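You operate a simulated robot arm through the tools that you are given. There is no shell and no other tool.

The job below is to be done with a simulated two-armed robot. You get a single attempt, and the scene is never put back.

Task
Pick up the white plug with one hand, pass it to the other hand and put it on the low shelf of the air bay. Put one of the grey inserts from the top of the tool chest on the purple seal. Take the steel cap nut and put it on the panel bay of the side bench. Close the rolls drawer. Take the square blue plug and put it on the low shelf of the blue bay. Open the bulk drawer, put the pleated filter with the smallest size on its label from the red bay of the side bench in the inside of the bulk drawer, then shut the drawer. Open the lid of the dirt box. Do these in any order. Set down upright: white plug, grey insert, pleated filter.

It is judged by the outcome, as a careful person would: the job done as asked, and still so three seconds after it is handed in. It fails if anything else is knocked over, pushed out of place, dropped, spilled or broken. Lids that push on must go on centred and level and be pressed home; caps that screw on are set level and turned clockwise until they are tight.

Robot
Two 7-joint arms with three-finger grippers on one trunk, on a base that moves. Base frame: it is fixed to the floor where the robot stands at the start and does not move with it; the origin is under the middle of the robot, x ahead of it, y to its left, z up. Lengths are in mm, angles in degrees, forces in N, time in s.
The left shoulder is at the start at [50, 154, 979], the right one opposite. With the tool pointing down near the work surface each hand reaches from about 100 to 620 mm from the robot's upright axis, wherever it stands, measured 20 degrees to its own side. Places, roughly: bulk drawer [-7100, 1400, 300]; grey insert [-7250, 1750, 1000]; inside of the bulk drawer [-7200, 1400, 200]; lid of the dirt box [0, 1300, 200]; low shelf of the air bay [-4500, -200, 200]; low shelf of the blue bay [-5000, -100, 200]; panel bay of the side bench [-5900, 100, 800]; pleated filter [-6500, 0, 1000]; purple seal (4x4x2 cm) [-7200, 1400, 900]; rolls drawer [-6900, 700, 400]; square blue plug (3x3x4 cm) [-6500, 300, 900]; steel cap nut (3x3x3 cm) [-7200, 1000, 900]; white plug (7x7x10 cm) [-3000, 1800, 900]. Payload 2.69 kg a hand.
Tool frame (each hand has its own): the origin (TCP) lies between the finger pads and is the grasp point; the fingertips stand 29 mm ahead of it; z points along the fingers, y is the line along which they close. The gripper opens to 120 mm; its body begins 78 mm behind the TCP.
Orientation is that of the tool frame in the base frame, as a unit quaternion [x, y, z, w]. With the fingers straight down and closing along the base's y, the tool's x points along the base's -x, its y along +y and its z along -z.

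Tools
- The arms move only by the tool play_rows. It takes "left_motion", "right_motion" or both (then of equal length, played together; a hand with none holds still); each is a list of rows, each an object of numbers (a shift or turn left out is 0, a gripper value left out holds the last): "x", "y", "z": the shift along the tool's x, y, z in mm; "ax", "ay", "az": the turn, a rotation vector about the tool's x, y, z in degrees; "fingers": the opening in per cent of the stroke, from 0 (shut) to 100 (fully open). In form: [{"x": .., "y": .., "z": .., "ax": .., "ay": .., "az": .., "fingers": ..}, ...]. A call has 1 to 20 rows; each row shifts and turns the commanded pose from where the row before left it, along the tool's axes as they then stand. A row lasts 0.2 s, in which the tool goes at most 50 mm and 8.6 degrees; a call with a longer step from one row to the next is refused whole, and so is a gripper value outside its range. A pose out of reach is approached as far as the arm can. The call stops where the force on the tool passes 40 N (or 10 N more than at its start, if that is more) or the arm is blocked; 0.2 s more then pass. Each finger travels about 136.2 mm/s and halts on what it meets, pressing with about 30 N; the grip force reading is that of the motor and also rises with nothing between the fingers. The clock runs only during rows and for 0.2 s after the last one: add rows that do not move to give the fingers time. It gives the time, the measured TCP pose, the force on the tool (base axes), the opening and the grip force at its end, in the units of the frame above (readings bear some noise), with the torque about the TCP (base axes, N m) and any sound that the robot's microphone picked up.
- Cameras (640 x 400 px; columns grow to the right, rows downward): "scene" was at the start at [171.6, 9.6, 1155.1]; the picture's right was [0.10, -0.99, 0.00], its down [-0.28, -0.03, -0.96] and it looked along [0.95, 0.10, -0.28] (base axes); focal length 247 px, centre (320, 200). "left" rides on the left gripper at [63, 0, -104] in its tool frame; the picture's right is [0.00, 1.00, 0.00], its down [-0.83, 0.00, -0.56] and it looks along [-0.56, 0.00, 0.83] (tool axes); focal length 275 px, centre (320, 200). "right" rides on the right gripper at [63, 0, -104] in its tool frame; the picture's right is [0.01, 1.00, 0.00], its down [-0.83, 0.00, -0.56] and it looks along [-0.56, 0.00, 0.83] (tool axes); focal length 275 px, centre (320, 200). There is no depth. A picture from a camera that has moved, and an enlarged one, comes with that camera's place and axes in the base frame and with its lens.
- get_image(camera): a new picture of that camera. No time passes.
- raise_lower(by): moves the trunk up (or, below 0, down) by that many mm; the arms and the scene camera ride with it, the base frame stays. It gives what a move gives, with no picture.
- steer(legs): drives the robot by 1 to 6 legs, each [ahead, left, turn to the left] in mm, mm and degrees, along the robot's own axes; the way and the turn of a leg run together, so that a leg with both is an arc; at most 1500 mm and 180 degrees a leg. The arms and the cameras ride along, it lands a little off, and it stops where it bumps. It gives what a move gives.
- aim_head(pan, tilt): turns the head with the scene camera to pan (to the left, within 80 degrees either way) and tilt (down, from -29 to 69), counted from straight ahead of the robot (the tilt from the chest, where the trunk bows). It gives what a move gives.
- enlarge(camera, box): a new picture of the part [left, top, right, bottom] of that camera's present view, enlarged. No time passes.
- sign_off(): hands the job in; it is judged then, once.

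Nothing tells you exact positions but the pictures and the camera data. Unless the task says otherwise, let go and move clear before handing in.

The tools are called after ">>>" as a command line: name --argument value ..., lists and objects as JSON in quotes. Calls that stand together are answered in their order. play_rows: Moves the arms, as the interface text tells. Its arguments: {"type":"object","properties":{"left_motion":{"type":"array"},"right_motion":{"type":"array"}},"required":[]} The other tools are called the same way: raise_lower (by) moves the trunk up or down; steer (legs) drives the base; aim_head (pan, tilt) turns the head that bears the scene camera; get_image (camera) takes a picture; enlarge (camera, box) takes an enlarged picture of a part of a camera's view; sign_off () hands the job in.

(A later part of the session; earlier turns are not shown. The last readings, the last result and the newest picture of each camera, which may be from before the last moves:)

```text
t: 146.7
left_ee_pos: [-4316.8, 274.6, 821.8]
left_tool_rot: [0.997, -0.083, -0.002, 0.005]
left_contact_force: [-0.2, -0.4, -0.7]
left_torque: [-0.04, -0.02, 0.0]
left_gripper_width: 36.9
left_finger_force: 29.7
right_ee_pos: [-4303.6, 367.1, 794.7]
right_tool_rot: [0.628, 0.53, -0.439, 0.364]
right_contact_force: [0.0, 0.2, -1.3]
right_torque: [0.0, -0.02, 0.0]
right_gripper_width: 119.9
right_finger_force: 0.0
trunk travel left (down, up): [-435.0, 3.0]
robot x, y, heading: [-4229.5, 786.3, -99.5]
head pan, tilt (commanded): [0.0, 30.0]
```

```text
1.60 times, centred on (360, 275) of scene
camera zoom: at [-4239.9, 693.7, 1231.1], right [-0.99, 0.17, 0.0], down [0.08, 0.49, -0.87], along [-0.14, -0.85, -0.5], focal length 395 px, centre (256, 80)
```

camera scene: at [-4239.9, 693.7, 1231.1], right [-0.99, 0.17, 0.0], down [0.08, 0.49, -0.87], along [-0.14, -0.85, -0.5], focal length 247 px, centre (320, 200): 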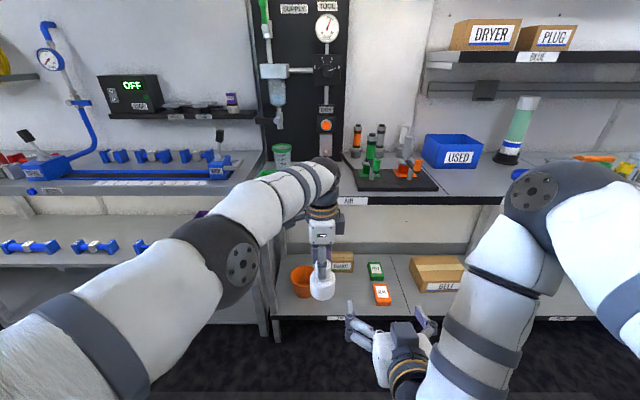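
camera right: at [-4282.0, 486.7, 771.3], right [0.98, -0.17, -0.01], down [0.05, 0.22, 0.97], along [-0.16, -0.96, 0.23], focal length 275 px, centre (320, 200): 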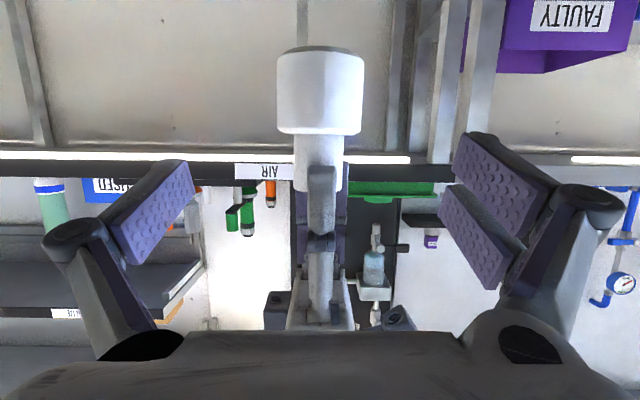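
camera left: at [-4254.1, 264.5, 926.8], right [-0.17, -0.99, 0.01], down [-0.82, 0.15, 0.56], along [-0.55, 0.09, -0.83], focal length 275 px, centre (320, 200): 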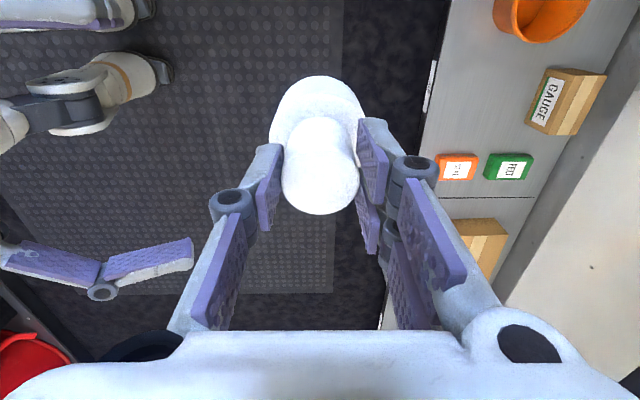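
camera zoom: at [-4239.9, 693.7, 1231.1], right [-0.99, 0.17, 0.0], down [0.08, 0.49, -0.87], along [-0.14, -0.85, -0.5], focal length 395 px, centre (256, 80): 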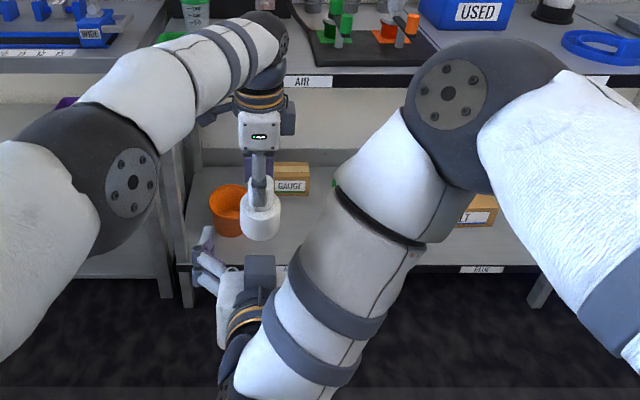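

The plug body spans z≈720–771, Ø≈64. I'll advance the right hand so its pads straddle the body at z≈758, then check before closing.

>>> play_rows --right_motion '[{"x": 1.1, "y": 0.6, "z": 23.2}, {"x": 1.1, "y": 0.6, "z": 23.2}, {"x": 1.1, "y": 0.6, "z": 23.2}, {"x": 1.1, "y": 0.6, "z": 23.2}, {}]'

>>> get_image --camera "right"

>>> get_image --camera "left"

```text
t: 147.9
left_ee_pos: [-4316.6, 274.8, 822.1]
left_tool_rot: [0.997, -0.083, -0.002, 0.005]
left_contact_force: [0.9, -0.2, 0.2]
left_torque: [0.04, 0.02, 0.03]
left_gripper_width: 36.6
left_finger_force: 30.0
right_ee_pos: [-4313.3, 282.7, 758.3]
right_tool_rot: [0.628, 0.531, -0.438, 0.363]
right_contact_force: [0.5, 0.7, 0.2]
right_torque: [0.02, 0.0, 0.02]
right_gripper_width: 120.1
right_finger_force: 0.0
trunk travel left (down, up): [-435.0, 3.0]
robot x, y, heading: [-4224.9, 786.7, -99.5]
head pan, tilt (commanded): [0.0, 30.0]
```

```text
taken
camera right: at [-4292.6, 403.3, 734.5], right [0.99, -0.17, -0.01], down [0.05, 0.22, 0.97], along [-0.16, -0.96, 0.23], focal length 275 px, centre (320, 200)
```

right: 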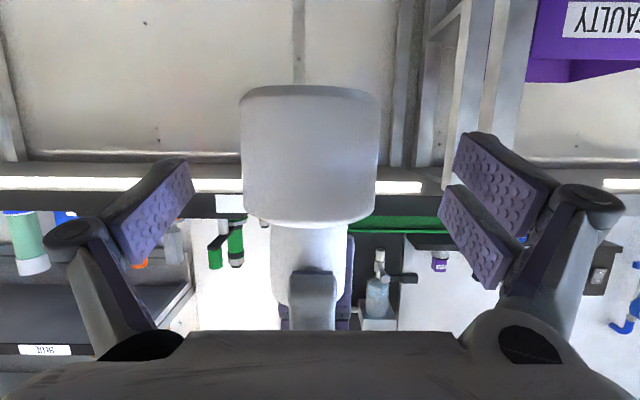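

```text
taken
camera left: at [-4254.0, 264.6, 926.9], right [-0.17, -0.99, 0.01], down [-0.82, 0.15, 0.56], along [-0.55, 0.09, -0.83], focal length 275 px, centre (320, 200)
```

left: 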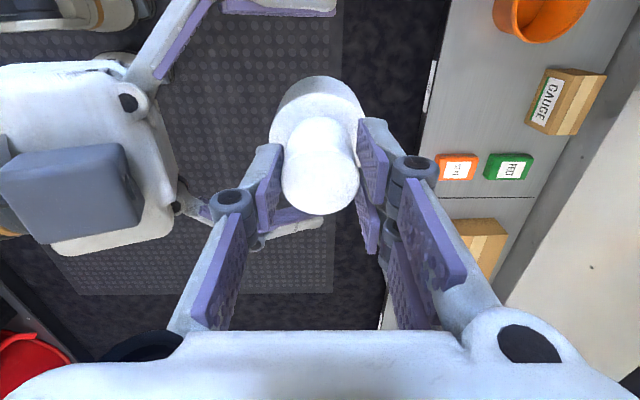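

Centred within ~4 mm; I nudge and close the right hand on the body.

>>> play_rows --right_motion '[{"y": -4.5}, {"fingers": 60}, {"fingers": 45}, {"fingers": 0}, {"fingers": 0}, {"fingers": 0}]'

>>> get_image --camera "right"

>>> get_image --camera "left"

```text
t: 149.3
left_ee_pos: [-4317.2, 274.7, 822.1]
left_tool_rot: [0.997, -0.083, -0.003, 0.005]
left_contact_force: [-3.7, -2.8, -3.3]
left_torque: [-0.02, 0.8, 0.06]
left_gripper_width: 36.9
left_finger_force: 29.8
right_ee_pos: [-4317.7, 284.3, 759.2]
right_tool_rot: [0.628, 0.53, -0.438, 0.363]
right_contact_force: [3.2, 2.4, 2.9]
right_torque: [-0.24, -0.59, 0.02]
right_gripper_width: 60.2
right_finger_force: 29.7
trunk travel left (down, up): [-435.0, 3.0]
robot x, y, heading: [-4226.2, 790.4, -99.9]
head pan, tilt (commanded): [0.0, 30.0]
```

```text
taken
camera right: at [-4296.9, 404.6, 734.7], right [0.99, -0.17, -0.01], down [0.05, 0.22, 0.97], along [-0.16, -0.96, 0.23], focal length 275 px, centre (320, 200)
```

right: 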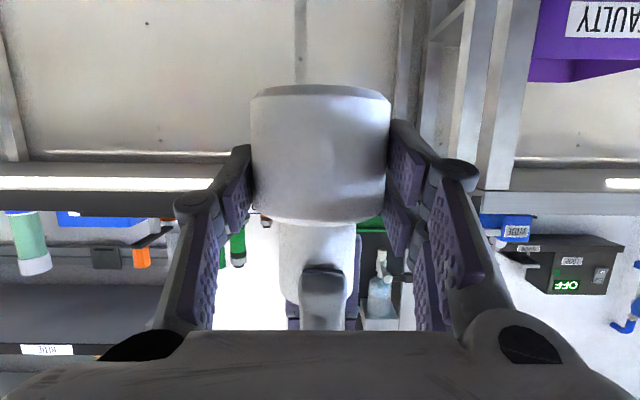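

```text
taken
camera left: at [-4254.1, 264.5, 926.8], right [-0.17, -0.99, 0.01], down [-0.82, 0.15, 0.56], along [-0.55, 0.09, -0.83], focal length 275 px, centre (320, 200)
```

left: 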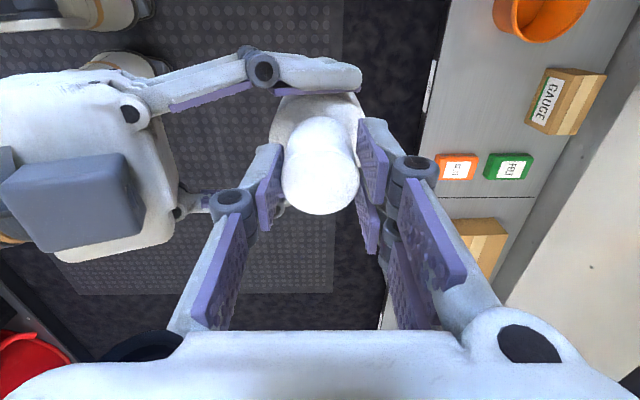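

The right hand holds the body (60 mm). Now the left hand opens just a little and lifts straight off the knob.

>>> play_rows --left_motion '[{"fingers": 45}, {"fingers": 45}, {"fingers": 45}, {"z": -15}, {"z": -25}, {"z": -30}, {"z": -40}, {}]'

>>> get_image --camera "right"

>>> enlarge --camera "scene" --box '[240, 150, 480, 400]'

```text
t: 151.1
left_ee_pos: [-4313.6, 278.3, 930.8]
left_tool_rot: [0.997, -0.083, -0.001, 0.003]
left_contact_force: [-1.0, -0.6, 0.0]
left_torque: [0.0, 0.01, 0.01]
left_gripper_width: 53.8
left_finger_force: 0.0
left hand out of reach, approached as far as the arm can: row 7
right_ee_pos: [-4317.5, 285.2, 757.2]
right_tool_rot: [0.629, 0.531, -0.437, 0.362]
right_contact_force: [0.2, 0.7, 0.1]
right_torque: [0.02, 0.0, 0.01]
right_gripper_width: 60.1
right_finger_force: 30.0
trunk travel left (down, up): [-435.0, 3.0]
robot x, y, heading: [-4224.8, 788.7, -99.6]
head pan, tilt (commanded): [0.0, 30.0]
```

```text
taken
camera right: at [-4297.2, 404.5, 734.3], right [0.98, -0.17, -0.01], down [0.05, 0.22, 0.97], along [-0.16, -0.96, 0.23], focal length 275 px, centre (320, 200)
```

right: 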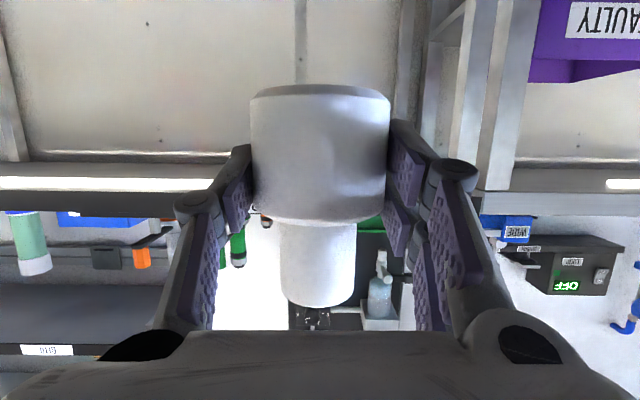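

```text
1.60 times, centred on (360, 275) of scene
camera zoom: at [-4239.8, 693.3, 1231.0], right [-0.99, 0.17, 0.0], down [0.08, 0.49, -0.87], along [-0.14, -0.85, -0.5], focal length 395 px, centre (256, 80)
```

zoom: 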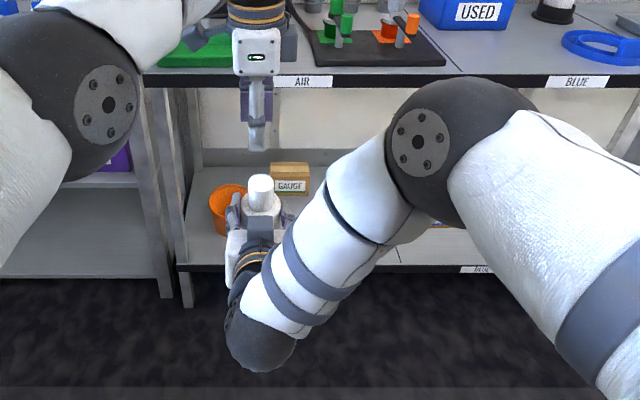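

Hand-over done: the right hand alone holds the plug upright. I'll fold the left hand back to a safe pose, then lower the trunk.

>>> play_rows --left_motion '[{"x": 30, "y": -20, "z": -10}, {"x": 35, "y": -30, "z": -15}, {"x": 35, "y": -30, "z": -15}, {"x": 35, "y": -30, "z": -15}, {"x": 35, "y": -30, "z": -15}, {"x": 30, "y": -30, "z": -15}, {"az": -8.2}, {"az": -8.2}, {"az": -8.2}, {"az": -8.2}, {"az": -8.2}, {"az": -8.2}, {"az": -8.2}, {"az": -8.2}, {"az": -8.2}, {"az": -8.2}, {"az": -8}, {}]'

>>> steer --legs '[[-60, 0, 0]]'

>>> raise_lower --by -420

>>> get_image --camera "scene"

>>> get_image --camera "right"

```text
t: 154.9
left_ee_pos: [-4086.5, 413.1, 1014.3]
left_tool_rot: [0.763, 0.647, -0.005, 0.002]
left_contact_force: [0.5, 0.4, 0.2]
left_torque: [0.01, 0.0, 0.02]
left_gripper_width: 54.0
left_finger_force: 0.1
right_ee_pos: [-4317.2, 286.2, 757.9]
right_tool_rot: [0.629, 0.53, -0.439, 0.362]
right_contact_force: [0.2, -0.1, 0.4]
right_torque: [-0.01, 0.01, 0.01]
right_gripper_width: 59.6
right_finger_force: 30.0
trunk travel left (down, up): [-435.0, 3.0]
robot x, y, heading: [-4228.1, 791.6, -99.7]
head pan, tilt (commanded): [0.0, 30.0]
```

```text
t: 155.8
left_ee_pos: [-4076.8, 471.7, 1014.7]
left_tool_rot: [0.763, 0.646, -0.006, 0.002]
left_contact_force: [-0.7, 0.5, 0.7]
left_torque: [-0.03, 0.01, 0.0]
left_gripper_width: 54.0
left_finger_force: 0.1
right_ee_pos: [-4307.2, 344.9, 758.7]
right_tool_rot: [0.627, 0.531, -0.439, 0.364]
right_contact_force: [-0.1, 0.2, -0.9]
right_torque: [0.04, 0.0, 0.0]
right_gripper_width: 59.9
right_finger_force: 29.9
trunk travel left (down, up): [-435.0, 3.0]
robot x, y, heading: [-4216.7, 845.8, -99.7]
head pan, tilt (commanded): [0.0, 30.0]
```

```text
refused: -420 is not a number from -400 to 400
```

```text
taken
camera scene: at [-4229.6, 753.7, 1231.1], right [-0.99, 0.17, 0.0], down [0.08, 0.49, -0.87], along [-0.14, -0.85, -0.5], focal length 247 px, centre (320, 200)
```

scene: 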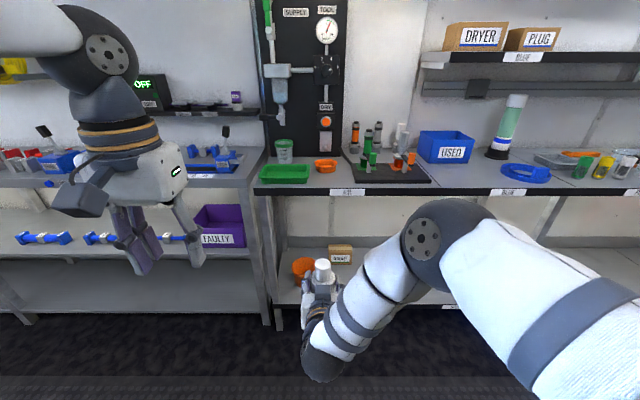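

```text
taken
camera right: at [-4287.1, 464.2, 734.9], right [0.98, -0.17, -0.01], down [0.05, 0.22, 0.97], along [-0.16, -0.96, 0.23], focal length 275 px, centre (320, 200)
```

right: 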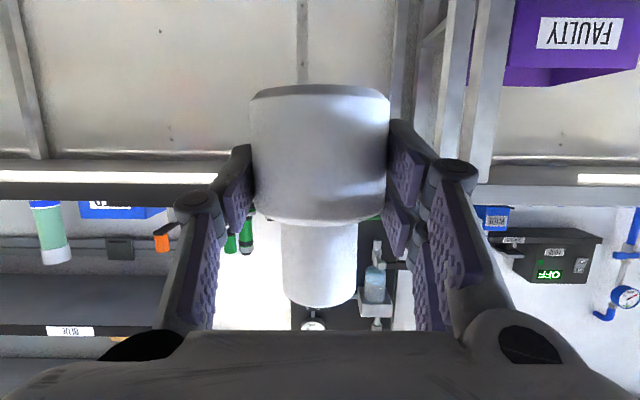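

>>> raise_lower --by -400

>>> aim_head --pan -5 --tilt 35

>>> get_image --camera "scene"

>>> get_image --camera "right"

```text
t: 159.7
left_ee_pos: [-4075.7, 471.7, 615.0]
left_tool_rot: [0.763, 0.646, -0.006, 0.003]
left_contact_force: [-0.1, 0.5, 0.1]
left_torque: [0.0, -0.01, 0.0]
left_gripper_width: 53.9
left_finger_force: 0.1
right_ee_pos: [-4308.8, 344.7, 357.5]
right_tool_rot: [0.628, 0.531, -0.438, 0.363]
right_contact_force: [0.2, -0.5, 0.0]
right_torque: [0.03, -0.02, -0.03]
right_gripper_width: 59.6
right_finger_force: 29.7
trunk travel left (down, up): [-35.0, 403.0]
robot x, y, heading: [-4216.1, 852.4, -99.7]
head pan, tilt (commanded): [0.0, 30.0]
```

```text
t: 160.3
left_ee_pos: [-4077.3, 470.6, 613.3]
left_tool_rot: [0.764, 0.645, -0.005, 0.002]
left_contact_force: [0.3, 0.0, 0.2]
left_torque: [-0.02, -0.01, 0.01]
left_gripper_width: 54.0
left_finger_force: 0.0
right_ee_pos: [-4308.1, 344.0, 359.0]
right_tool_rot: [0.628, 0.531, -0.438, 0.363]
right_contact_force: [0.0, -0.9, -0.8]
right_torque: [0.02, 0.01, -0.02]
right_gripper_width: 59.9
right_finger_force: 29.7
trunk travel left (down, up): [-35.0, 403.0]
robot x, y, heading: [-4213.2, 844.9, -99.8]
head pan, tilt (commanded): [-5.0, 35.0]
```

```text
taken
camera scene: at [-4265.7, 586.4, 787.4], right [-0.97, 0.25, 0.0], down [0.14, 0.55, -0.82], along [-0.21, -0.79, -0.57], focal length 247 px, centre (320, 200)
```

scene: 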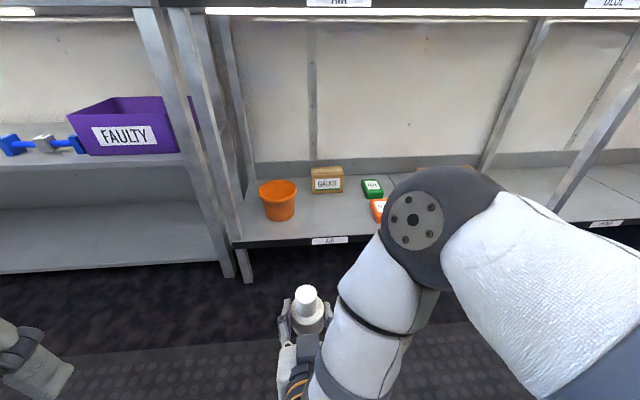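

```text
taken
camera right: at [-4287.1, 463.7, 334.6], right [0.98, -0.17, -0.01], down [0.05, 0.22, 0.97], along [-0.16, -0.96, 0.23], focal length 275 px, centre (320, 200)
```

right: 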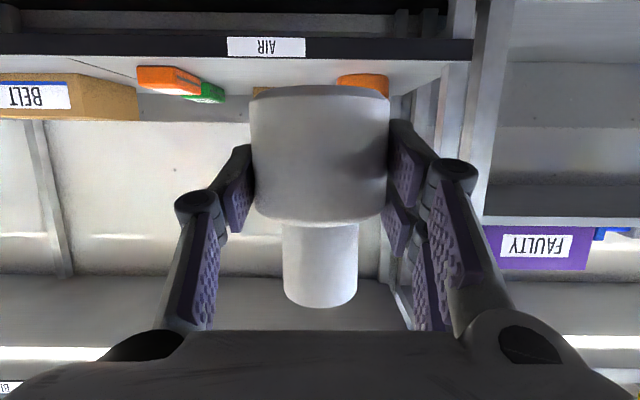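

Clear view under the bench. The target spot (-4475,-75) lies between the cup and the SEAL box. I'll tuck the left hand back a bit, shift right 93 mm and drive forward in two stages.

>>> play_rows --left_motion '[{"x": 40}, {"x": 40}, {}]'

>>> steer --legs '[[0, -93, 0], [300, 0, 0]]'

>>> get_image --camera "scene"

>>> get_image --camera "right"

```text
t: 161.1
left_ee_pos: [-4064.3, 550.0, 613.5]
left_tool_rot: [0.763, 0.646, -0.004, 0.001]
left_contact_force: [-0.8, -0.2, -0.1]
left_torque: [-0.01, -0.03, 0.02]
left_gripper_width: 53.9
left_finger_force: 0.0
right_ee_pos: [-4306.9, 343.5, 357.4]
right_tool_rot: [0.628, 0.531, -0.437, 0.363]
right_contact_force: [0.4, 0.6, -1.0]
right_torque: [0.04, 0.02, -0.03]
right_gripper_width: 59.2
right_finger_force: 29.6
trunk travel left (down, up): [-35.0, 403.0]
robot x, y, heading: [-4214.5, 848.1, -99.7]
head pan, tilt (commanded): [-5.0, 35.0]
```

```text
t: 164.2
left_ee_pos: [-4210.0, 269.3, 616.0]
left_tool_rot: [0.766, 0.643, -0.004, 0.002]
left_contact_force: [-1.1, -0.3, 0.5]
left_torque: [-0.04, 0.03, 0.0]
left_gripper_width: 53.9
left_finger_force: 0.0
right_ee_pos: [-4454.4, 65.0, 357.2]
right_tool_rot: [0.63, 0.528, -0.44, 0.361]
right_contact_force: [0.0, -0.3, -0.4]
right_torque: [-0.02, -0.03, -0.04]
right_gripper_width: 59.5
right_finger_force: 30.4
trunk travel left (down, up): [-35.0, 403.0]
robot x, y, heading: [-4358.4, 563.8, -100.0]
head pan, tilt (commanded): [-5.0, 35.0]
```

```text
taken
camera scene: at [-4411.4, 306.9, 787.4], right [-0.97, 0.26, 0.0], down [0.15, 0.55, -0.82], along [-0.21, -0.79, -0.57], focal length 247 px, centre (320, 200)
```

scene: 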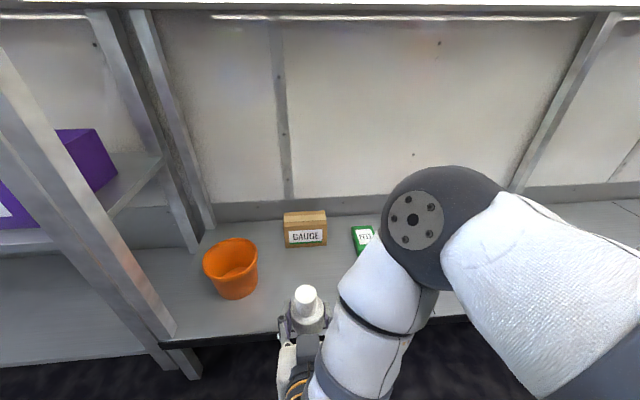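

```text
taken
camera right: at [-4433.7, 184.2, 334.6], right [0.98, -0.18, -0.01], down [0.05, 0.22, 0.97], along [-0.17, -0.96, 0.23], focal length 275 px, centre (320, 200)
```

right: 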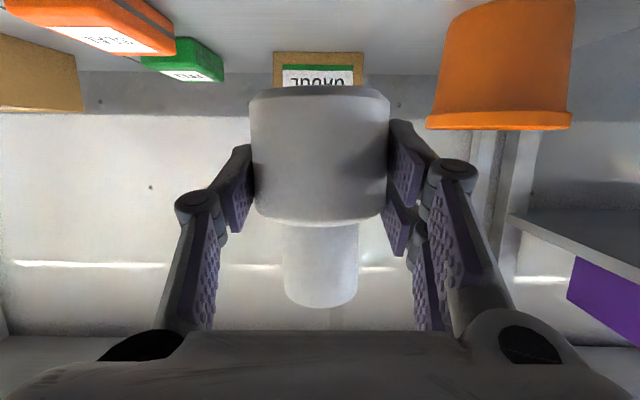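

>>> steer --legs '[[133, 0, 0]]'

>>> get_image --camera "scene"

>>> get_image --camera "right"

```text
t: 165.5
left_ee_pos: [-4234.4, 135.5, 615.4]
left_tool_rot: [0.766, 0.642, -0.004, 0.001]
left_contact_force: [-0.8, 0.1, -0.5]
left_torque: [0.03, 0.02, 0.04]
left_gripper_width: 54.1
left_finger_force: 0.2
right_ee_pos: [-4478.4, -68.5, 359.1]
right_tool_rot: [0.631, 0.528, -0.44, 0.361]
right_contact_force: [-0.6, -0.7, -1.2]
right_torque: [0.04, 0.01, 0.03]
right_gripper_width: 59.8
right_finger_force: 29.6
trunk travel left (down, up): [-35.0, 403.0]
robot x, y, heading: [-4380.4, 434.1, -99.8]
head pan, tilt (commanded): [-5.0, 35.0]
```

```text
taken
camera scene: at [-4435.2, 173.8, 787.4], right [-0.97, 0.26, 0.0], down [0.15, 0.55, -0.82], along [-0.21, -0.79, -0.57], focal length 247 px, centre (320, 200)
```

scene: 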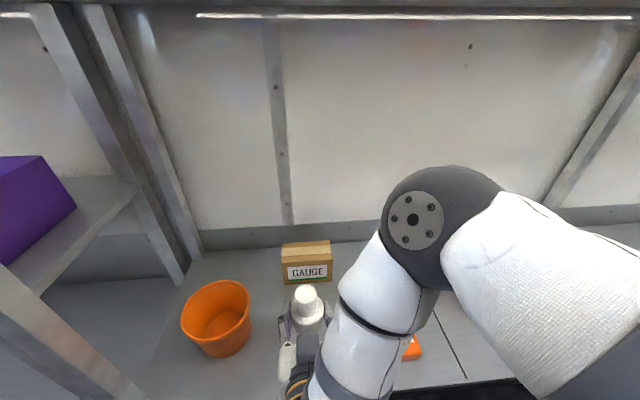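

```text
taken
camera right: at [-4457.6, 51.2, 334.7], right [0.98, -0.18, -0.01], down [0.05, 0.22, 0.97], along [-0.17, -0.96, 0.23], focal length 275 px, centre (320, 200)
```

right: 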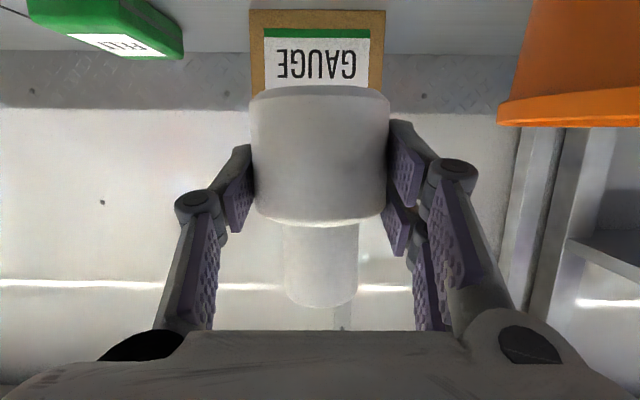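

Over the target: plug axis at (-4480,-76), between cup and SEAL, in front of GAUGE. Lowering 95 mm first, then creeping to contact.

>>> play_rows --right_motion '[{"x": 17.8, "z": 6.7}, {"x": 17.8, "z": 6.7}, {"x": 17.8, "z": 6.7}, {"x": 17.8, "z": 6.7}, {"x": 17.8, "z": 6.7}, {}]'

>>> get_image --camera "right"

>>> get_image --camera "scene"

```text
t: 166.9
left_ee_pos: [-4235.7, 135.9, 615.8]
left_tool_rot: [0.766, 0.643, -0.005, 0.002]
left_contact_force: [0.4, -0.4, 0.4]
left_torque: [0.02, -0.03, 0.0]
left_gripper_width: 54.0
left_finger_force: 0.1
right_ee_pos: [-4479.8, -68.9, 262.2]
right_tool_rot: [0.63, 0.528, -0.44, 0.362]
right_contact_force: [-0.3, 0.0, -1.1]
right_torque: [0.0, 0.03, -0.02]
right_gripper_width: 59.7
right_finger_force: 30.2
trunk travel left (down, up): [-35.0, 403.0]
robot x, y, heading: [-4382.1, 434.1, -100.3]
head pan, tilt (commanded): [-5.0, 35.0]
```

```text
taken
camera right: at [-4458.5, 51.6, 238.5], right [0.98, -0.18, -0.01], down [0.05, 0.22, 0.97], along [-0.17, -0.96, 0.23], focal length 275 px, centre (320, 200)
```

right: 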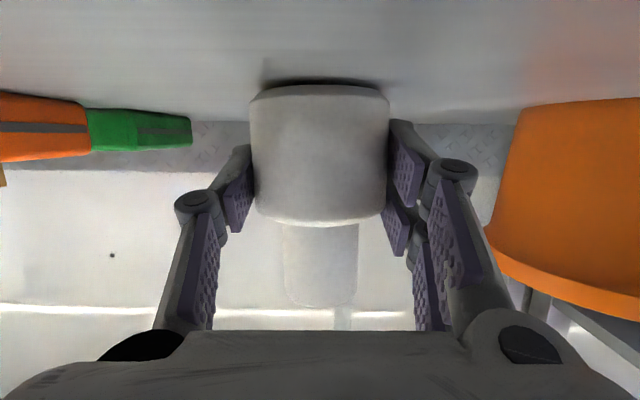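

```text
taken
camera scene: at [-4435.2, 173.8, 787.4], right [-0.97, 0.26, 0.0], down [0.15, 0.55, -0.82], along [-0.21, -0.79, -0.57], focal length 247 px, centre (320, 200)
```

scene: 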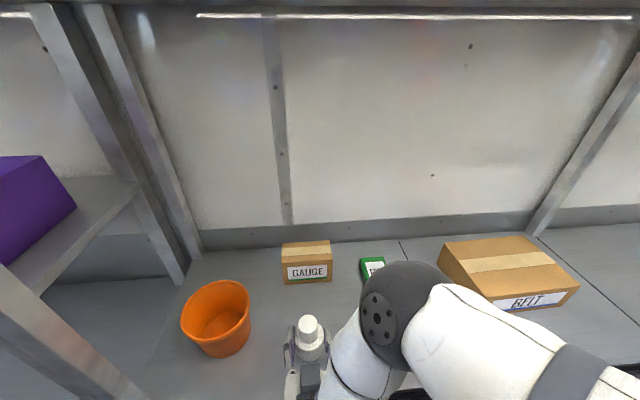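

>>> play_rows --right_motion '[{"x": 3.3, "z": 1.2}, {"x": 3.3, "z": 1.2}, {}]'

>>> enlarge --camera "right" --box '[200, 30, 440, 180]'

```text
t: 167.7
left_ee_pos: [-4235.1, 137.0, 615.5]
left_tool_rot: [0.766, 0.643, -0.005, 0.002]
left_contact_force: [-0.2, 0.0, -1.0]
left_torque: [0.0, 0.02, 0.0]
left_gripper_width: 54.0
left_finger_force: 0.0
right_ee_pos: [-4479.4, -69.8, 259.7]
right_tool_rot: [0.629, 0.526, -0.442, 0.363]
right_contact_force: [-4.9, 0.5, 24.9]
right_torque: [-0.13, -0.37, -0.03]
right_gripper_width: 59.8
right_finger_force: 30.2
trunk travel left (down, up): [-35.0, 403.0]
robot x, y, heading: [-4386.1, 434.0, -100.0]
head pan, tilt (commanded): [-5.0, 35.0]
```

```text
2.67 times, centred on (320, 105) of right
camera zoom: at [-4458.6, 49.8, 234.1], right [0.98, -0.18, -0.01], down [0.05, 0.23, 0.97], along [-0.17, -0.96, 0.23], focal length 734 px, centre (320, 453)
```

zoom: 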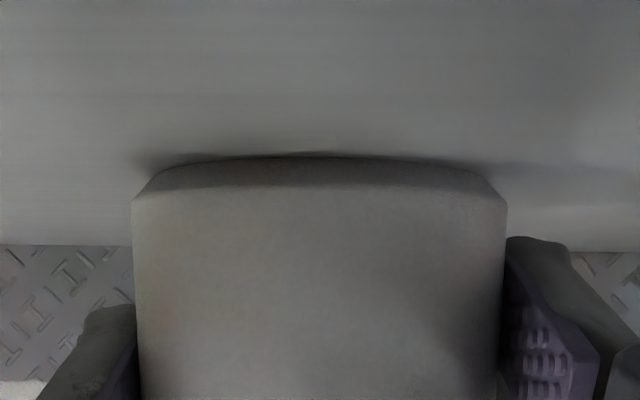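

Contact at plug bottom z≈222 with the plug upright. I'll relieve the pressure, open moderately and withdraw along the fingers.

>>> play_rows --right_motion '[{"x": -2.8, "z": -1}, {}, {"fingers": 58}, {"fingers": 66}, {"fingers": 66}, {"z": -20}, {"z": -30}, {"z": -40}, {"z": -40}, {}]'

>>> get_image --camera "right"

>>> get_image --camera "scene"

```text
t: 169.9
left_ee_pos: [-4234.3, 135.8, 615.7]
left_tool_rot: [0.766, 0.643, -0.005, 0.002]
left_contact_force: [-0.4, 0.1, 0.6]
left_torque: [0.02, -0.02, -0.04]
left_gripper_width: 54.0
left_finger_force: 0.0
right_ee_pos: [-4460.9, 32.7, 300.4]
right_tool_rot: [0.631, 0.528, -0.439, 0.361]
right_contact_force: [0.4, -0.7, -0.6]
right_torque: [0.01, 0.02, 0.01]
right_gripper_width: 79.1
right_finger_force: 0.1
right hand out of reach, approached as far as the arm can: row 9
trunk travel left (down, up): [-35.0, 403.0]
robot x, y, heading: [-4384.4, 431.9, -100.3]
head pan, tilt (commanded): [-5.0, 35.0]
```

```text
taken
camera right: at [-4439.6, 152.8, 275.6], right [0.98, -0.18, -0.01], down [0.05, 0.22, 0.97], along [-0.17, -0.96, 0.23], focal length 275 px, centre (320, 200)
```

right: 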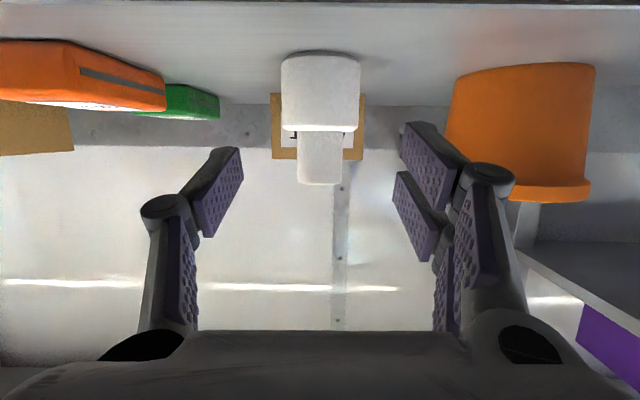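

```text
taken
camera scene: at [-4435.2, 173.8, 787.4], right [-0.97, 0.26, 0.0], down [0.15, 0.55, -0.82], along [-0.21, -0.79, -0.57], focal length 247 px, centre (320, 200)
```

scene: 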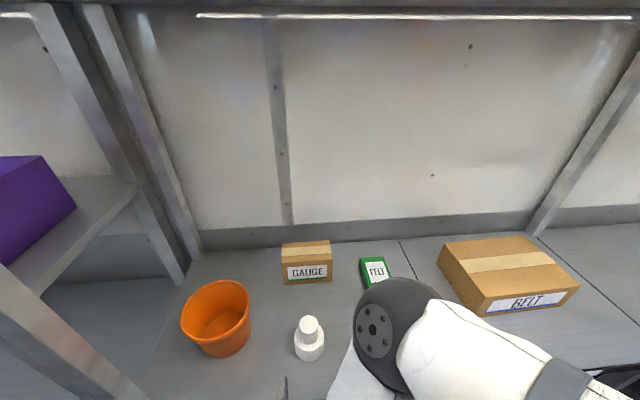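

The white plug stands upright on the AIR low shelf. I'll back out, stand up, and go to the far bay where the square blue plug and filters are.

>>> steer --legs '[[-420, 0, 0]]'

>>> raise_lower --by 400

>>> get_image --camera "scene"

```text
t: 172.5
left_ee_pos: [-4160.8, 551.7, 616.6]
left_tool_rot: [0.765, 0.644, -0.004, 0.001]
left_contact_force: [0.4, -0.2, 0.8]
left_torque: [0.02, -0.02, 0.02]
left_gripper_width: 53.8
left_finger_force: 0.0
right_ee_pos: [-4387.6, 447.3, 298.7]
right_tool_rot: [0.63, 0.529, -0.439, 0.362]
right_contact_force: [-0.2, 0.3, -0.5]
right_torque: [-0.01, 0.01, 0.02]
right_gripper_width: 79.0
right_finger_force: 0.1
trunk travel left (down, up): [-35.0, 403.0]
robot x, y, heading: [-4310.7, 851.0, -99.8]
head pan, tilt (commanded): [-5.0, 35.0]
```

```text
t: 176.3
left_ee_pos: [-4161.3, 550.7, 1015.0]
left_tool_rot: [0.766, 0.643, -0.005, 0.001]
left_contact_force: [-0.3, 1.4, -0.8]
left_torque: [0.0, -0.01, -0.02]
left_gripper_width: 54.2
left_finger_force: 0.0
right_ee_pos: [-4387.4, 446.9, 697.7]
right_tool_rot: [0.631, 0.529, -0.438, 0.361]
right_contact_force: [0.5, -0.1, 0.8]
right_torque: [-0.01, -0.01, 0.0]
right_gripper_width: 79.2
right_finger_force: 0.0
trunk travel left (down, up): [-435.0, 3.0]
robot x, y, heading: [-4310.9, 848.3, -99.9]
head pan, tilt (commanded): [-5.0, 35.0]
```

```text
taken
camera scene: at [-4331.6, 758.2, 1223.3], right [-0.97, 0.26, 0.0], down [0.15, 0.55, -0.82], along [-0.21, -0.79, -0.57], focal length 247 px, centre (320, 200)
```

scene: 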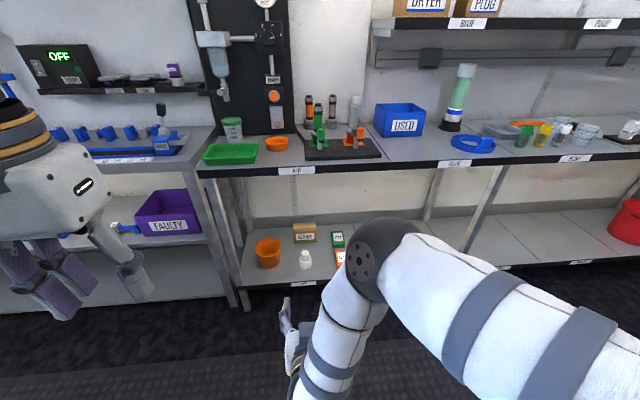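

>>> play_rows --right_motion '[{"x": -25, "y": -28.8, "z": -12}, {"x": -25, "y": -28.8, "z": -12}, {"x": -25, "y": -28.8, "z": -12}, {"x": -25, "y": -28.8, "z": -12}, {"x": 3.8, "z": -10.3, "ay": 7.6}, {"x": 5.1, "z": -9.7, "ay": 7.8}, {"x": 6.4, "z": -9, "ay": 7.8}, {"x": 7.5, "z": -8, "ay": 7.8}, {"x": 8.5, "z": -6.9, "ay": 7.8}, {"x": 9.4, "z": -5.7, "ay": 7.8}, {"x": 10.1, "z": -4.4, "ay": 7.8}, {"x": 10.6, "z": -3, "ay": 7.8}, {"x": 10.9, "z": -1.5, "ay": 7.8}, {"y": -12, "z": -40}, {"y": -12, "z": -40}, {"y": -12, "z": -40}, {"y": -12, "z": -40}, {"y": -12, "z": -40}, {}]'

>>> steer --legs '[[0, 0, -90], [1000, 0, 0]]'

>>> aim_head --pan 30 --tilt 20

>>> get_image --camera "scene"

```text
t: 180.3
left_ee_pos: [-4160.4, 551.3, 1015.0]
left_tool_rot: [0.765, 0.644, -0.004, 0.001]
left_contact_force: [-0.2, 0.2, -0.1]
left_torque: [0.01, -0.01, 0.02]
left_gripper_width: 54.3
left_finger_force: 0.1
right_ee_pos: [-4538.6, 581.9, 1010.4]
right_tool_rot: [0.768, 0.64, 0.001, -0.007]
right_contact_force: [-0.4, -0.4, 0.3]
right_torque: [0.02, 0.05, 0.01]
right_gripper_width: 79.1
right_finger_force: 0.0
trunk travel left (down, up): [-435.0, 3.0]
robot x, y, heading: [-4310.9, 847.0, -100.0]
head pan, tilt (commanded): [-5.0, 35.0]
```

```text
t: 189.3
left_ee_pos: [-5581.6, 889.5, 1014.7]
left_tool_rot: [0.996, -0.094, -0.004, -0.002]
left_contact_force: [-0.2, 0.4, 0.2]
left_torque: [0.04, 0.03, -0.03]
left_gripper_width: 53.6
left_finger_force: 0.2
right_ee_pos: [-5544.9, 1266.0, 1010.4]
right_tool_rot: [0.995, -0.098, 0.006, -0.004]
right_contact_force: [-0.1, 0.8, -0.4]
right_torque: [0.02, -0.02, -0.01]
right_gripper_width: 79.3
right_finger_force: 0.1
trunk travel left (down, up): [-435.0, 3.0]
robot x, y, heading: [-5282.6, 1032.9, 169.1]
head pan, tilt (commanded): [-5.0, 35.0]
```

```text
t: 190.3
left_ee_pos: [-5581.1, 889.9, 1014.9]
left_tool_rot: [0.996, -0.093, -0.004, -0.002]
left_contact_force: [0.1, 0.3, -0.4]
left_torque: [0.01, 0.03, 0.02]
left_gripper_width: 54.0
left_finger_force: 0.0
right_ee_pos: [-5545.6, 1266.2, 1010.0]
right_tool_rot: [0.995, -0.097, 0.006, -0.003]
right_contact_force: [-0.8, 0.8, 0.0]
right_torque: [0.02, -0.02, -0.02]
right_gripper_width: 79.5
right_finger_force: 0.1
trunk travel left (down, up): [-435.0, 3.0]
robot x, y, heading: [-5284.7, 1036.3, 169.0]
head pan, tilt (commanded): [30.0, 20.0]
```

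```text
taken
camera scene: at [-5373.3, 1004.3, 1247.1], right [-0.33, 0.94, 0.0], down [0.32, 0.11, -0.94], along [-0.89, -0.31, -0.34], focal length 247 px, centre (320, 200)
```

scene: 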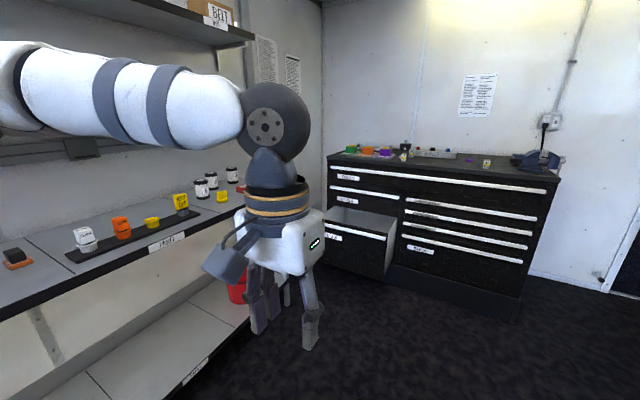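

>>> enlarge --camera "scene" --box '[310, 130, 570, 290]'

>>> enlarge --camera "scene" --box '[0, 150, 250, 310]'

```text
2.46 times, centred on (440, 210) of scene
camera zoom: at [-5373.3, 1004.3, 1247.1], right [-0.33, 0.94, 0.0], down [0.32, 0.11, -0.94], along [-0.89, -0.31, -0.34], focal length 607 px, centre (25, 175)
```

zoom: 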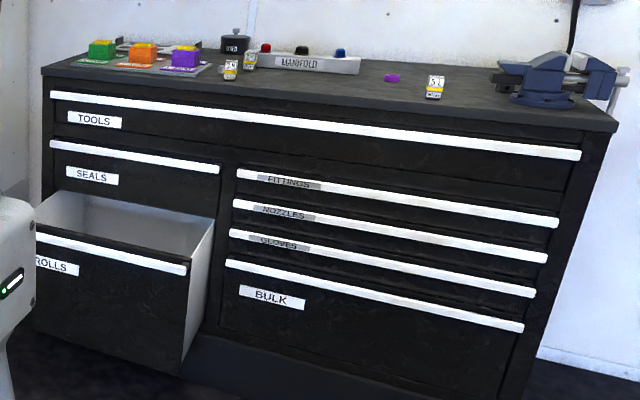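

```text
2.50 times, centred on (125, 230) of scene
camera zoom: at [-5373.3, 1004.3, 1247.1], right [-0.33, 0.94, 0.0], down [0.32, 0.11, -0.94], along [-0.89, -0.31, -0.34], focal length 617 px, centre (808, 125)
```

zoom: 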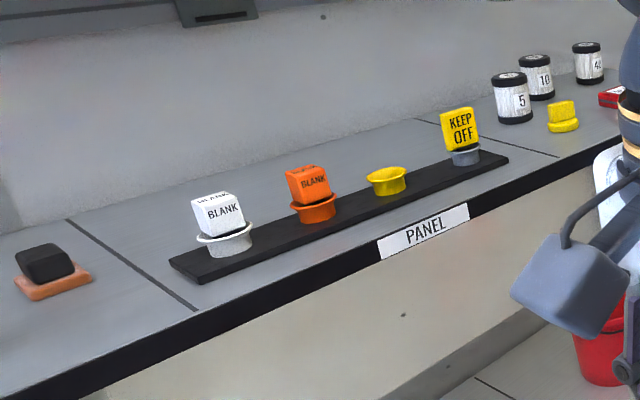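

The chest drawers read TOOLS / SEALS / ROLLS (open) on the left and FITTINGS / NOZZLES / GLOVES / BULK on the right. Next to the PANEL bay stand silver filters labelled 5, 10, 40. I'll move on and face the red bay.

>>> steer --legs '[[850, 0, 1], [0, 0, 90]]'

>>> aim_head --pan 0 --tilt 25

>>> get_image --camera "scene"

```text
t: 198.6
left_ee_pos: [-5972.3, 890.1, 1015.1]
left_tool_rot: [0.767, 0.641, -0.005, 0.002]
left_contact_force: [0.6, -0.6, -0.9]
left_torque: [0.02, 0.01, 0.0]
left_gripper_width: 53.7
left_finger_force: 0.0
right_ee_pos: [-6349.0, 923.2, 1010.2]
right_tool_rot: [0.77, 0.639, 0.002, -0.008]
right_contact_force: [-0.5, -0.3, 1.0]
right_torque: [0.01, 0.0, -0.03]
right_gripper_width: 79.1
right_finger_force: 0.1
trunk travel left (down, up): [-435.0, 3.0]
robot x, y, heading: [-6116.7, 1188.3, -100.3]
head pan, tilt (commanded): [30.0, 20.0]
```

```text
t: 199.6
left_ee_pos: [-5973.3, 890.6, 1016.1]
left_tool_rot: [0.767, 0.642, -0.005, 0.001]
left_contact_force: [0.2, 0.6, -0.3]
left_torque: [0.01, -0.01, 0.03]
left_gripper_width: 53.9
left_finger_force: 0.1
right_ee_pos: [-6348.6, 923.6, 1011.0]
right_tool_rot: [0.77, 0.638, 0.001, -0.007]
right_contact_force: [-0.5, -0.4, -0.3]
right_torque: [-0.05, 0.0, 0.03]
right_gripper_width: 79.3
right_finger_force: 0.1
trunk travel left (down, up): [-435.0, 3.0]
robot x, y, heading: [-6117.4, 1185.3, -100.4]
head pan, tilt (commanded): [0.0, 25.0]
```

```text
taken
camera scene: at [-6135.2, 1093.3, 1239.1], right [-0.98, 0.18, 0.0], down [0.07, 0.42, -0.91], along [-0.16, -0.89, -0.42], focal length 247 px, centre (320, 200)
```

scene: 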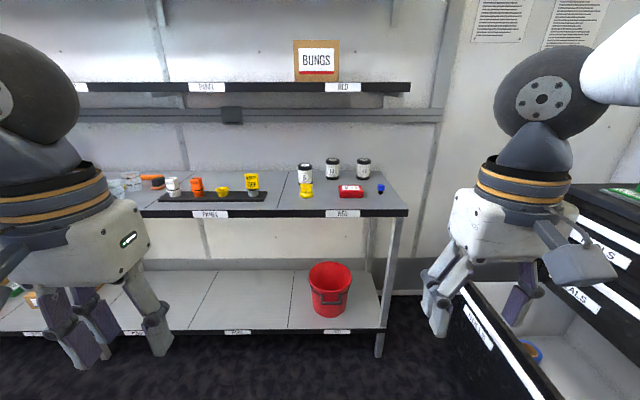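

>>> enlarge --camera "scene" --box '[270, 140, 430, 240]'

>>> enlarge --camera "scene" --box '[140, 150, 300, 250]'

>>> enlarge --camera "scene" --box '[440, 150, 640, 400]'

```text
4.00 times, centred on (350, 190) of scene
camera zoom: at [-6135.2, 1093.3, 1239.1], right [-0.98, 0.18, 0.0], down [0.07, 0.42, -0.91], along [-0.16, -0.89, -0.42], focal length 987 px, centre (200, 240)
```

zoom: 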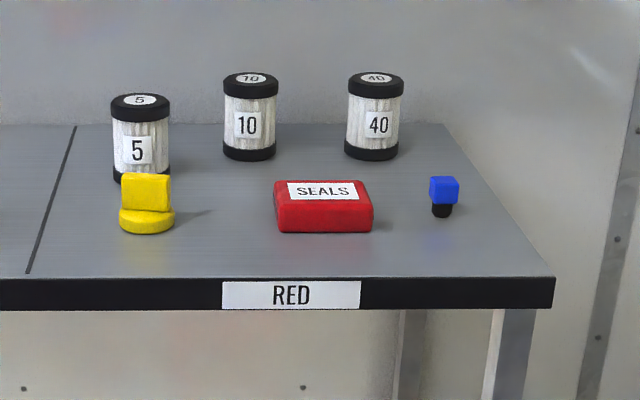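

```text
4.00 times, centred on (220, 200) of scene
camera zoom: at [-6135.2, 1093.3, 1239.1], right [-0.98, 0.18, 0.0], down [0.07, 0.42, -0.91], along [-0.16, -0.89, -0.42], focal length 987 px, centre (720, 200)
```

zoom: 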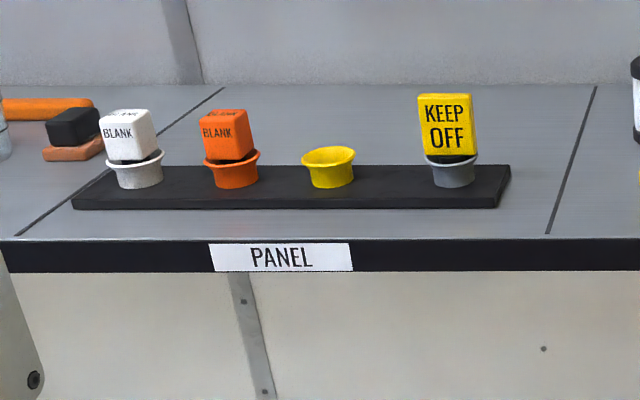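

```text
1.60 times, centred on (540, 275) of scene
camera zoom: at [-6135.2, 1093.3, 1239.1], right [-0.98, 0.18, 0.0], down [0.07, 0.42, -0.91], along [-0.16, -0.89, -0.42], focal length 395 px, centre (-32, 80)
```

zoom: 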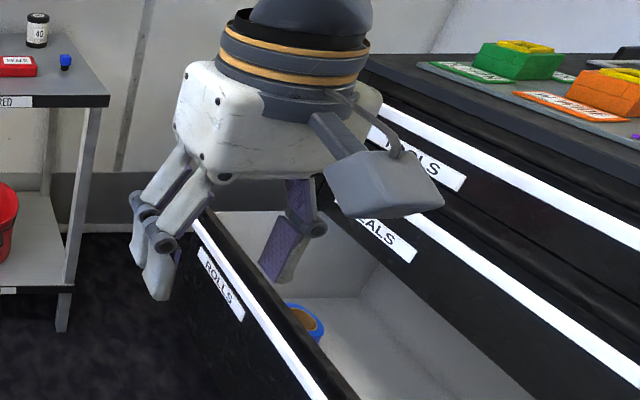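

RED bay is clear: filters 5, 10, 40, a yellow plug, the SEALS box and the small square blue plug at about (-6535,250) on the bench top (z≈846). I'll do the blue plug first with the right hand: approach the bench.

>>> steer --legs '[[0, -100, 0.4], [430, 0, 0]]'

>>> aim_head --pan -15 --tilt 38

>>> get_image --camera "scene"

>>> get_image --camera "right"

```text
t: 203.3
left_ee_pos: [-6141.7, 483.9, 1015.8]
left_tool_rot: [0.764, 0.645, -0.005, 0.001]
left_contact_force: [-0.5, 0.3, 0.0]
left_torque: [0.0, 0.03, 0.0]
left_gripper_width: 54.4
left_finger_force: 0.1
right_ee_pos: [-6519.4, 513.9, 1011.3]
right_tool_rot: [0.767, 0.642, 0.001, -0.007]
right_contact_force: [0.4, -0.5, -0.3]
right_torque: [0.05, 0.0, -0.02]
right_gripper_width: 79.1
right_finger_force: 0.1
trunk travel left (down, up): [-435.0, 3.0]
robot x, y, heading: [-6288.2, 782.6, -99.7]
head pan, tilt (commanded): [0.0, 25.0]
```

```text
t: 204.0
left_ee_pos: [-6142.0, 484.1, 1014.5]
left_tool_rot: [0.764, 0.645, -0.004, 0.001]
left_contact_force: [-0.1, -0.4, 0.8]
left_torque: [0.0, 0.0, -0.02]
left_gripper_width: 54.3
left_finger_force: 0.0
right_ee_pos: [-6518.8, 514.3, 1011.4]
right_tool_rot: [0.767, 0.641, 0.002, -0.007]
right_contact_force: [0.2, 0.4, 0.2]
right_torque: [0.0, 0.03, 0.03]
right_gripper_width: 79.4
right_finger_force: 0.1
trunk travel left (down, up): [-435.0, 3.0]
robot x, y, heading: [-6289.4, 782.8, -99.7]
head pan, tilt (commanded): [-15.0, 38.0]
```

```text
taken
camera scene: at [-6327.0, 697.7, 1218.8], right [-0.91, 0.42, 0.0], down [0.26, 0.56, -0.79], along [-0.33, -0.72, -0.62], focal length 247 px, centre (320, 200)
```

scene: 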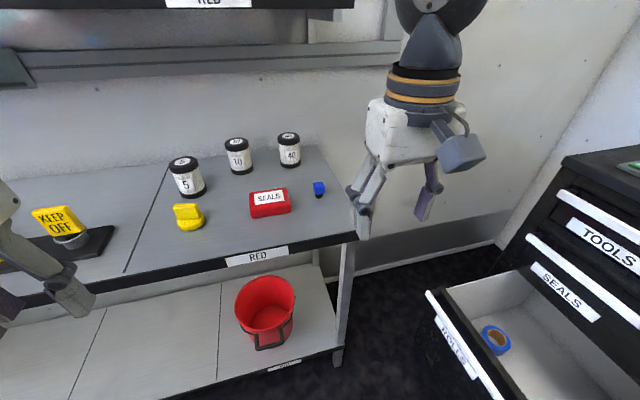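

```text
taken
camera right: at [-6507.4, 576.7, 1114.7], right [0.99, -0.17, -0.01], down [-0.14, -0.83, 0.55], along [-0.1, -0.54, -0.84], focal length 275 px, centre (320, 200)
```

right: 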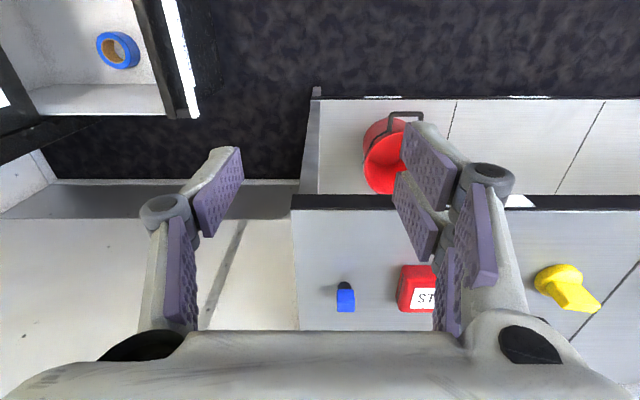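

Blue plug refined to (-6532,247), aligned with the room. I'll drive 80 mm closer and pitch the right hand 45° (same attitude I'll need for the low shelf).

>>> steer --legs '[[80, 0, 0]]'

>>> play_rows --right_motion '[{"x": -27, "y": 8, "z": 10}, {"x": -27, "y": 8, "z": 10}, {"x": -27, "y": 8, "z": 10}, {"x": -20, "y": 8, "z": 10}, {"ay": -7.5}, {"ay": -7.5}, {"ay": -7.5}, {"ay": -7.5}, {"ay": -7.5}, {"ay": -7.5}, {}]'

>>> get_image --camera "right"

>>> get_image --camera "scene"

```text
t: 205.1
left_ee_pos: [-6157.0, 404.4, 1015.4]
left_tool_rot: [0.764, 0.645, -0.004, 0.002]
left_contact_force: [0.1, -0.1, -0.2]
left_torque: [0.05, 0.02, 0.0]
left_gripper_width: 54.0
left_finger_force: 0.0
right_ee_pos: [-6534.0, 434.2, 1011.6]
right_tool_rot: [0.767, 0.641, 0.002, -0.007]
right_contact_force: [-0.1, -0.2, -0.6]
right_torque: [0.04, -0.02, 0.0]
right_gripper_width: 79.3
right_finger_force: 0.1
trunk travel left (down, up): [-435.0, 3.0]
robot x, y, heading: [-6304.3, 703.1, -100.0]
head pan, tilt (commanded): [-15.0, 38.0]
```

```text
t: 207.5
left_ee_pos: [-6155.3, 404.5, 1014.4]
left_tool_rot: [0.764, 0.645, -0.004, 0.002]
left_contact_force: [0.4, -0.7, 0.0]
left_torque: [0.0, -0.01, 0.0]
left_gripper_width: 54.0
left_finger_force: 0.0
right_ee_pos: [-6517.3, 330.9, 969.7]
right_tool_rot: [0.709, 0.596, -0.291, 0.238]
right_contact_force: [0.0, -0.2, 0.7]
right_torque: [0.0, -0.02, 0.02]
right_gripper_width: 79.4
right_finger_force: 0.0
trunk travel left (down, up): [-435.0, 3.0]
robot x, y, heading: [-6306.2, 702.5, -99.5]
head pan, tilt (commanded): [-15.0, 38.0]
```

```text
taken
camera right: at [-6497.7, 449.1, 998.9], right [0.98, -0.17, -0.01], down [-0.02, -0.2, 0.98], along [-0.17, -0.96, -0.21], focal length 275 px, centre (320, 200)
```

right: 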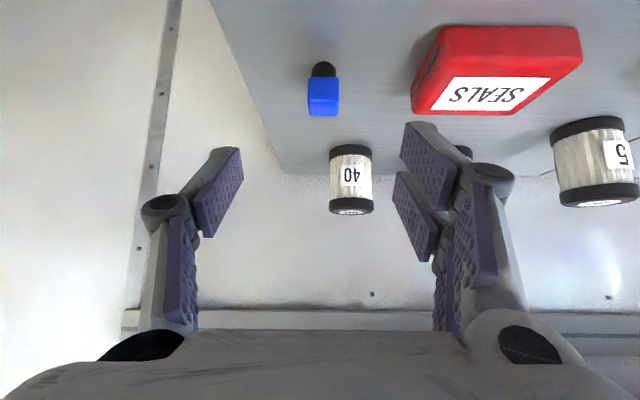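

```text
taken
camera scene: at [-6340.5, 618.3, 1218.7], right [-0.91, 0.42, 0.0], down [0.26, 0.56, -0.79], along [-0.33, -0.72, -0.62], focal length 247 px, centre (320, 200)
```

scene: 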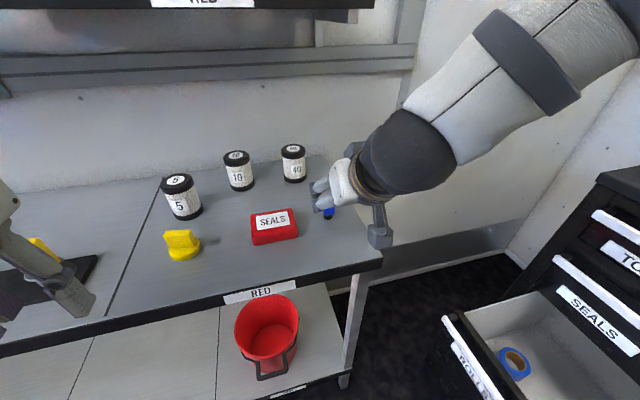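

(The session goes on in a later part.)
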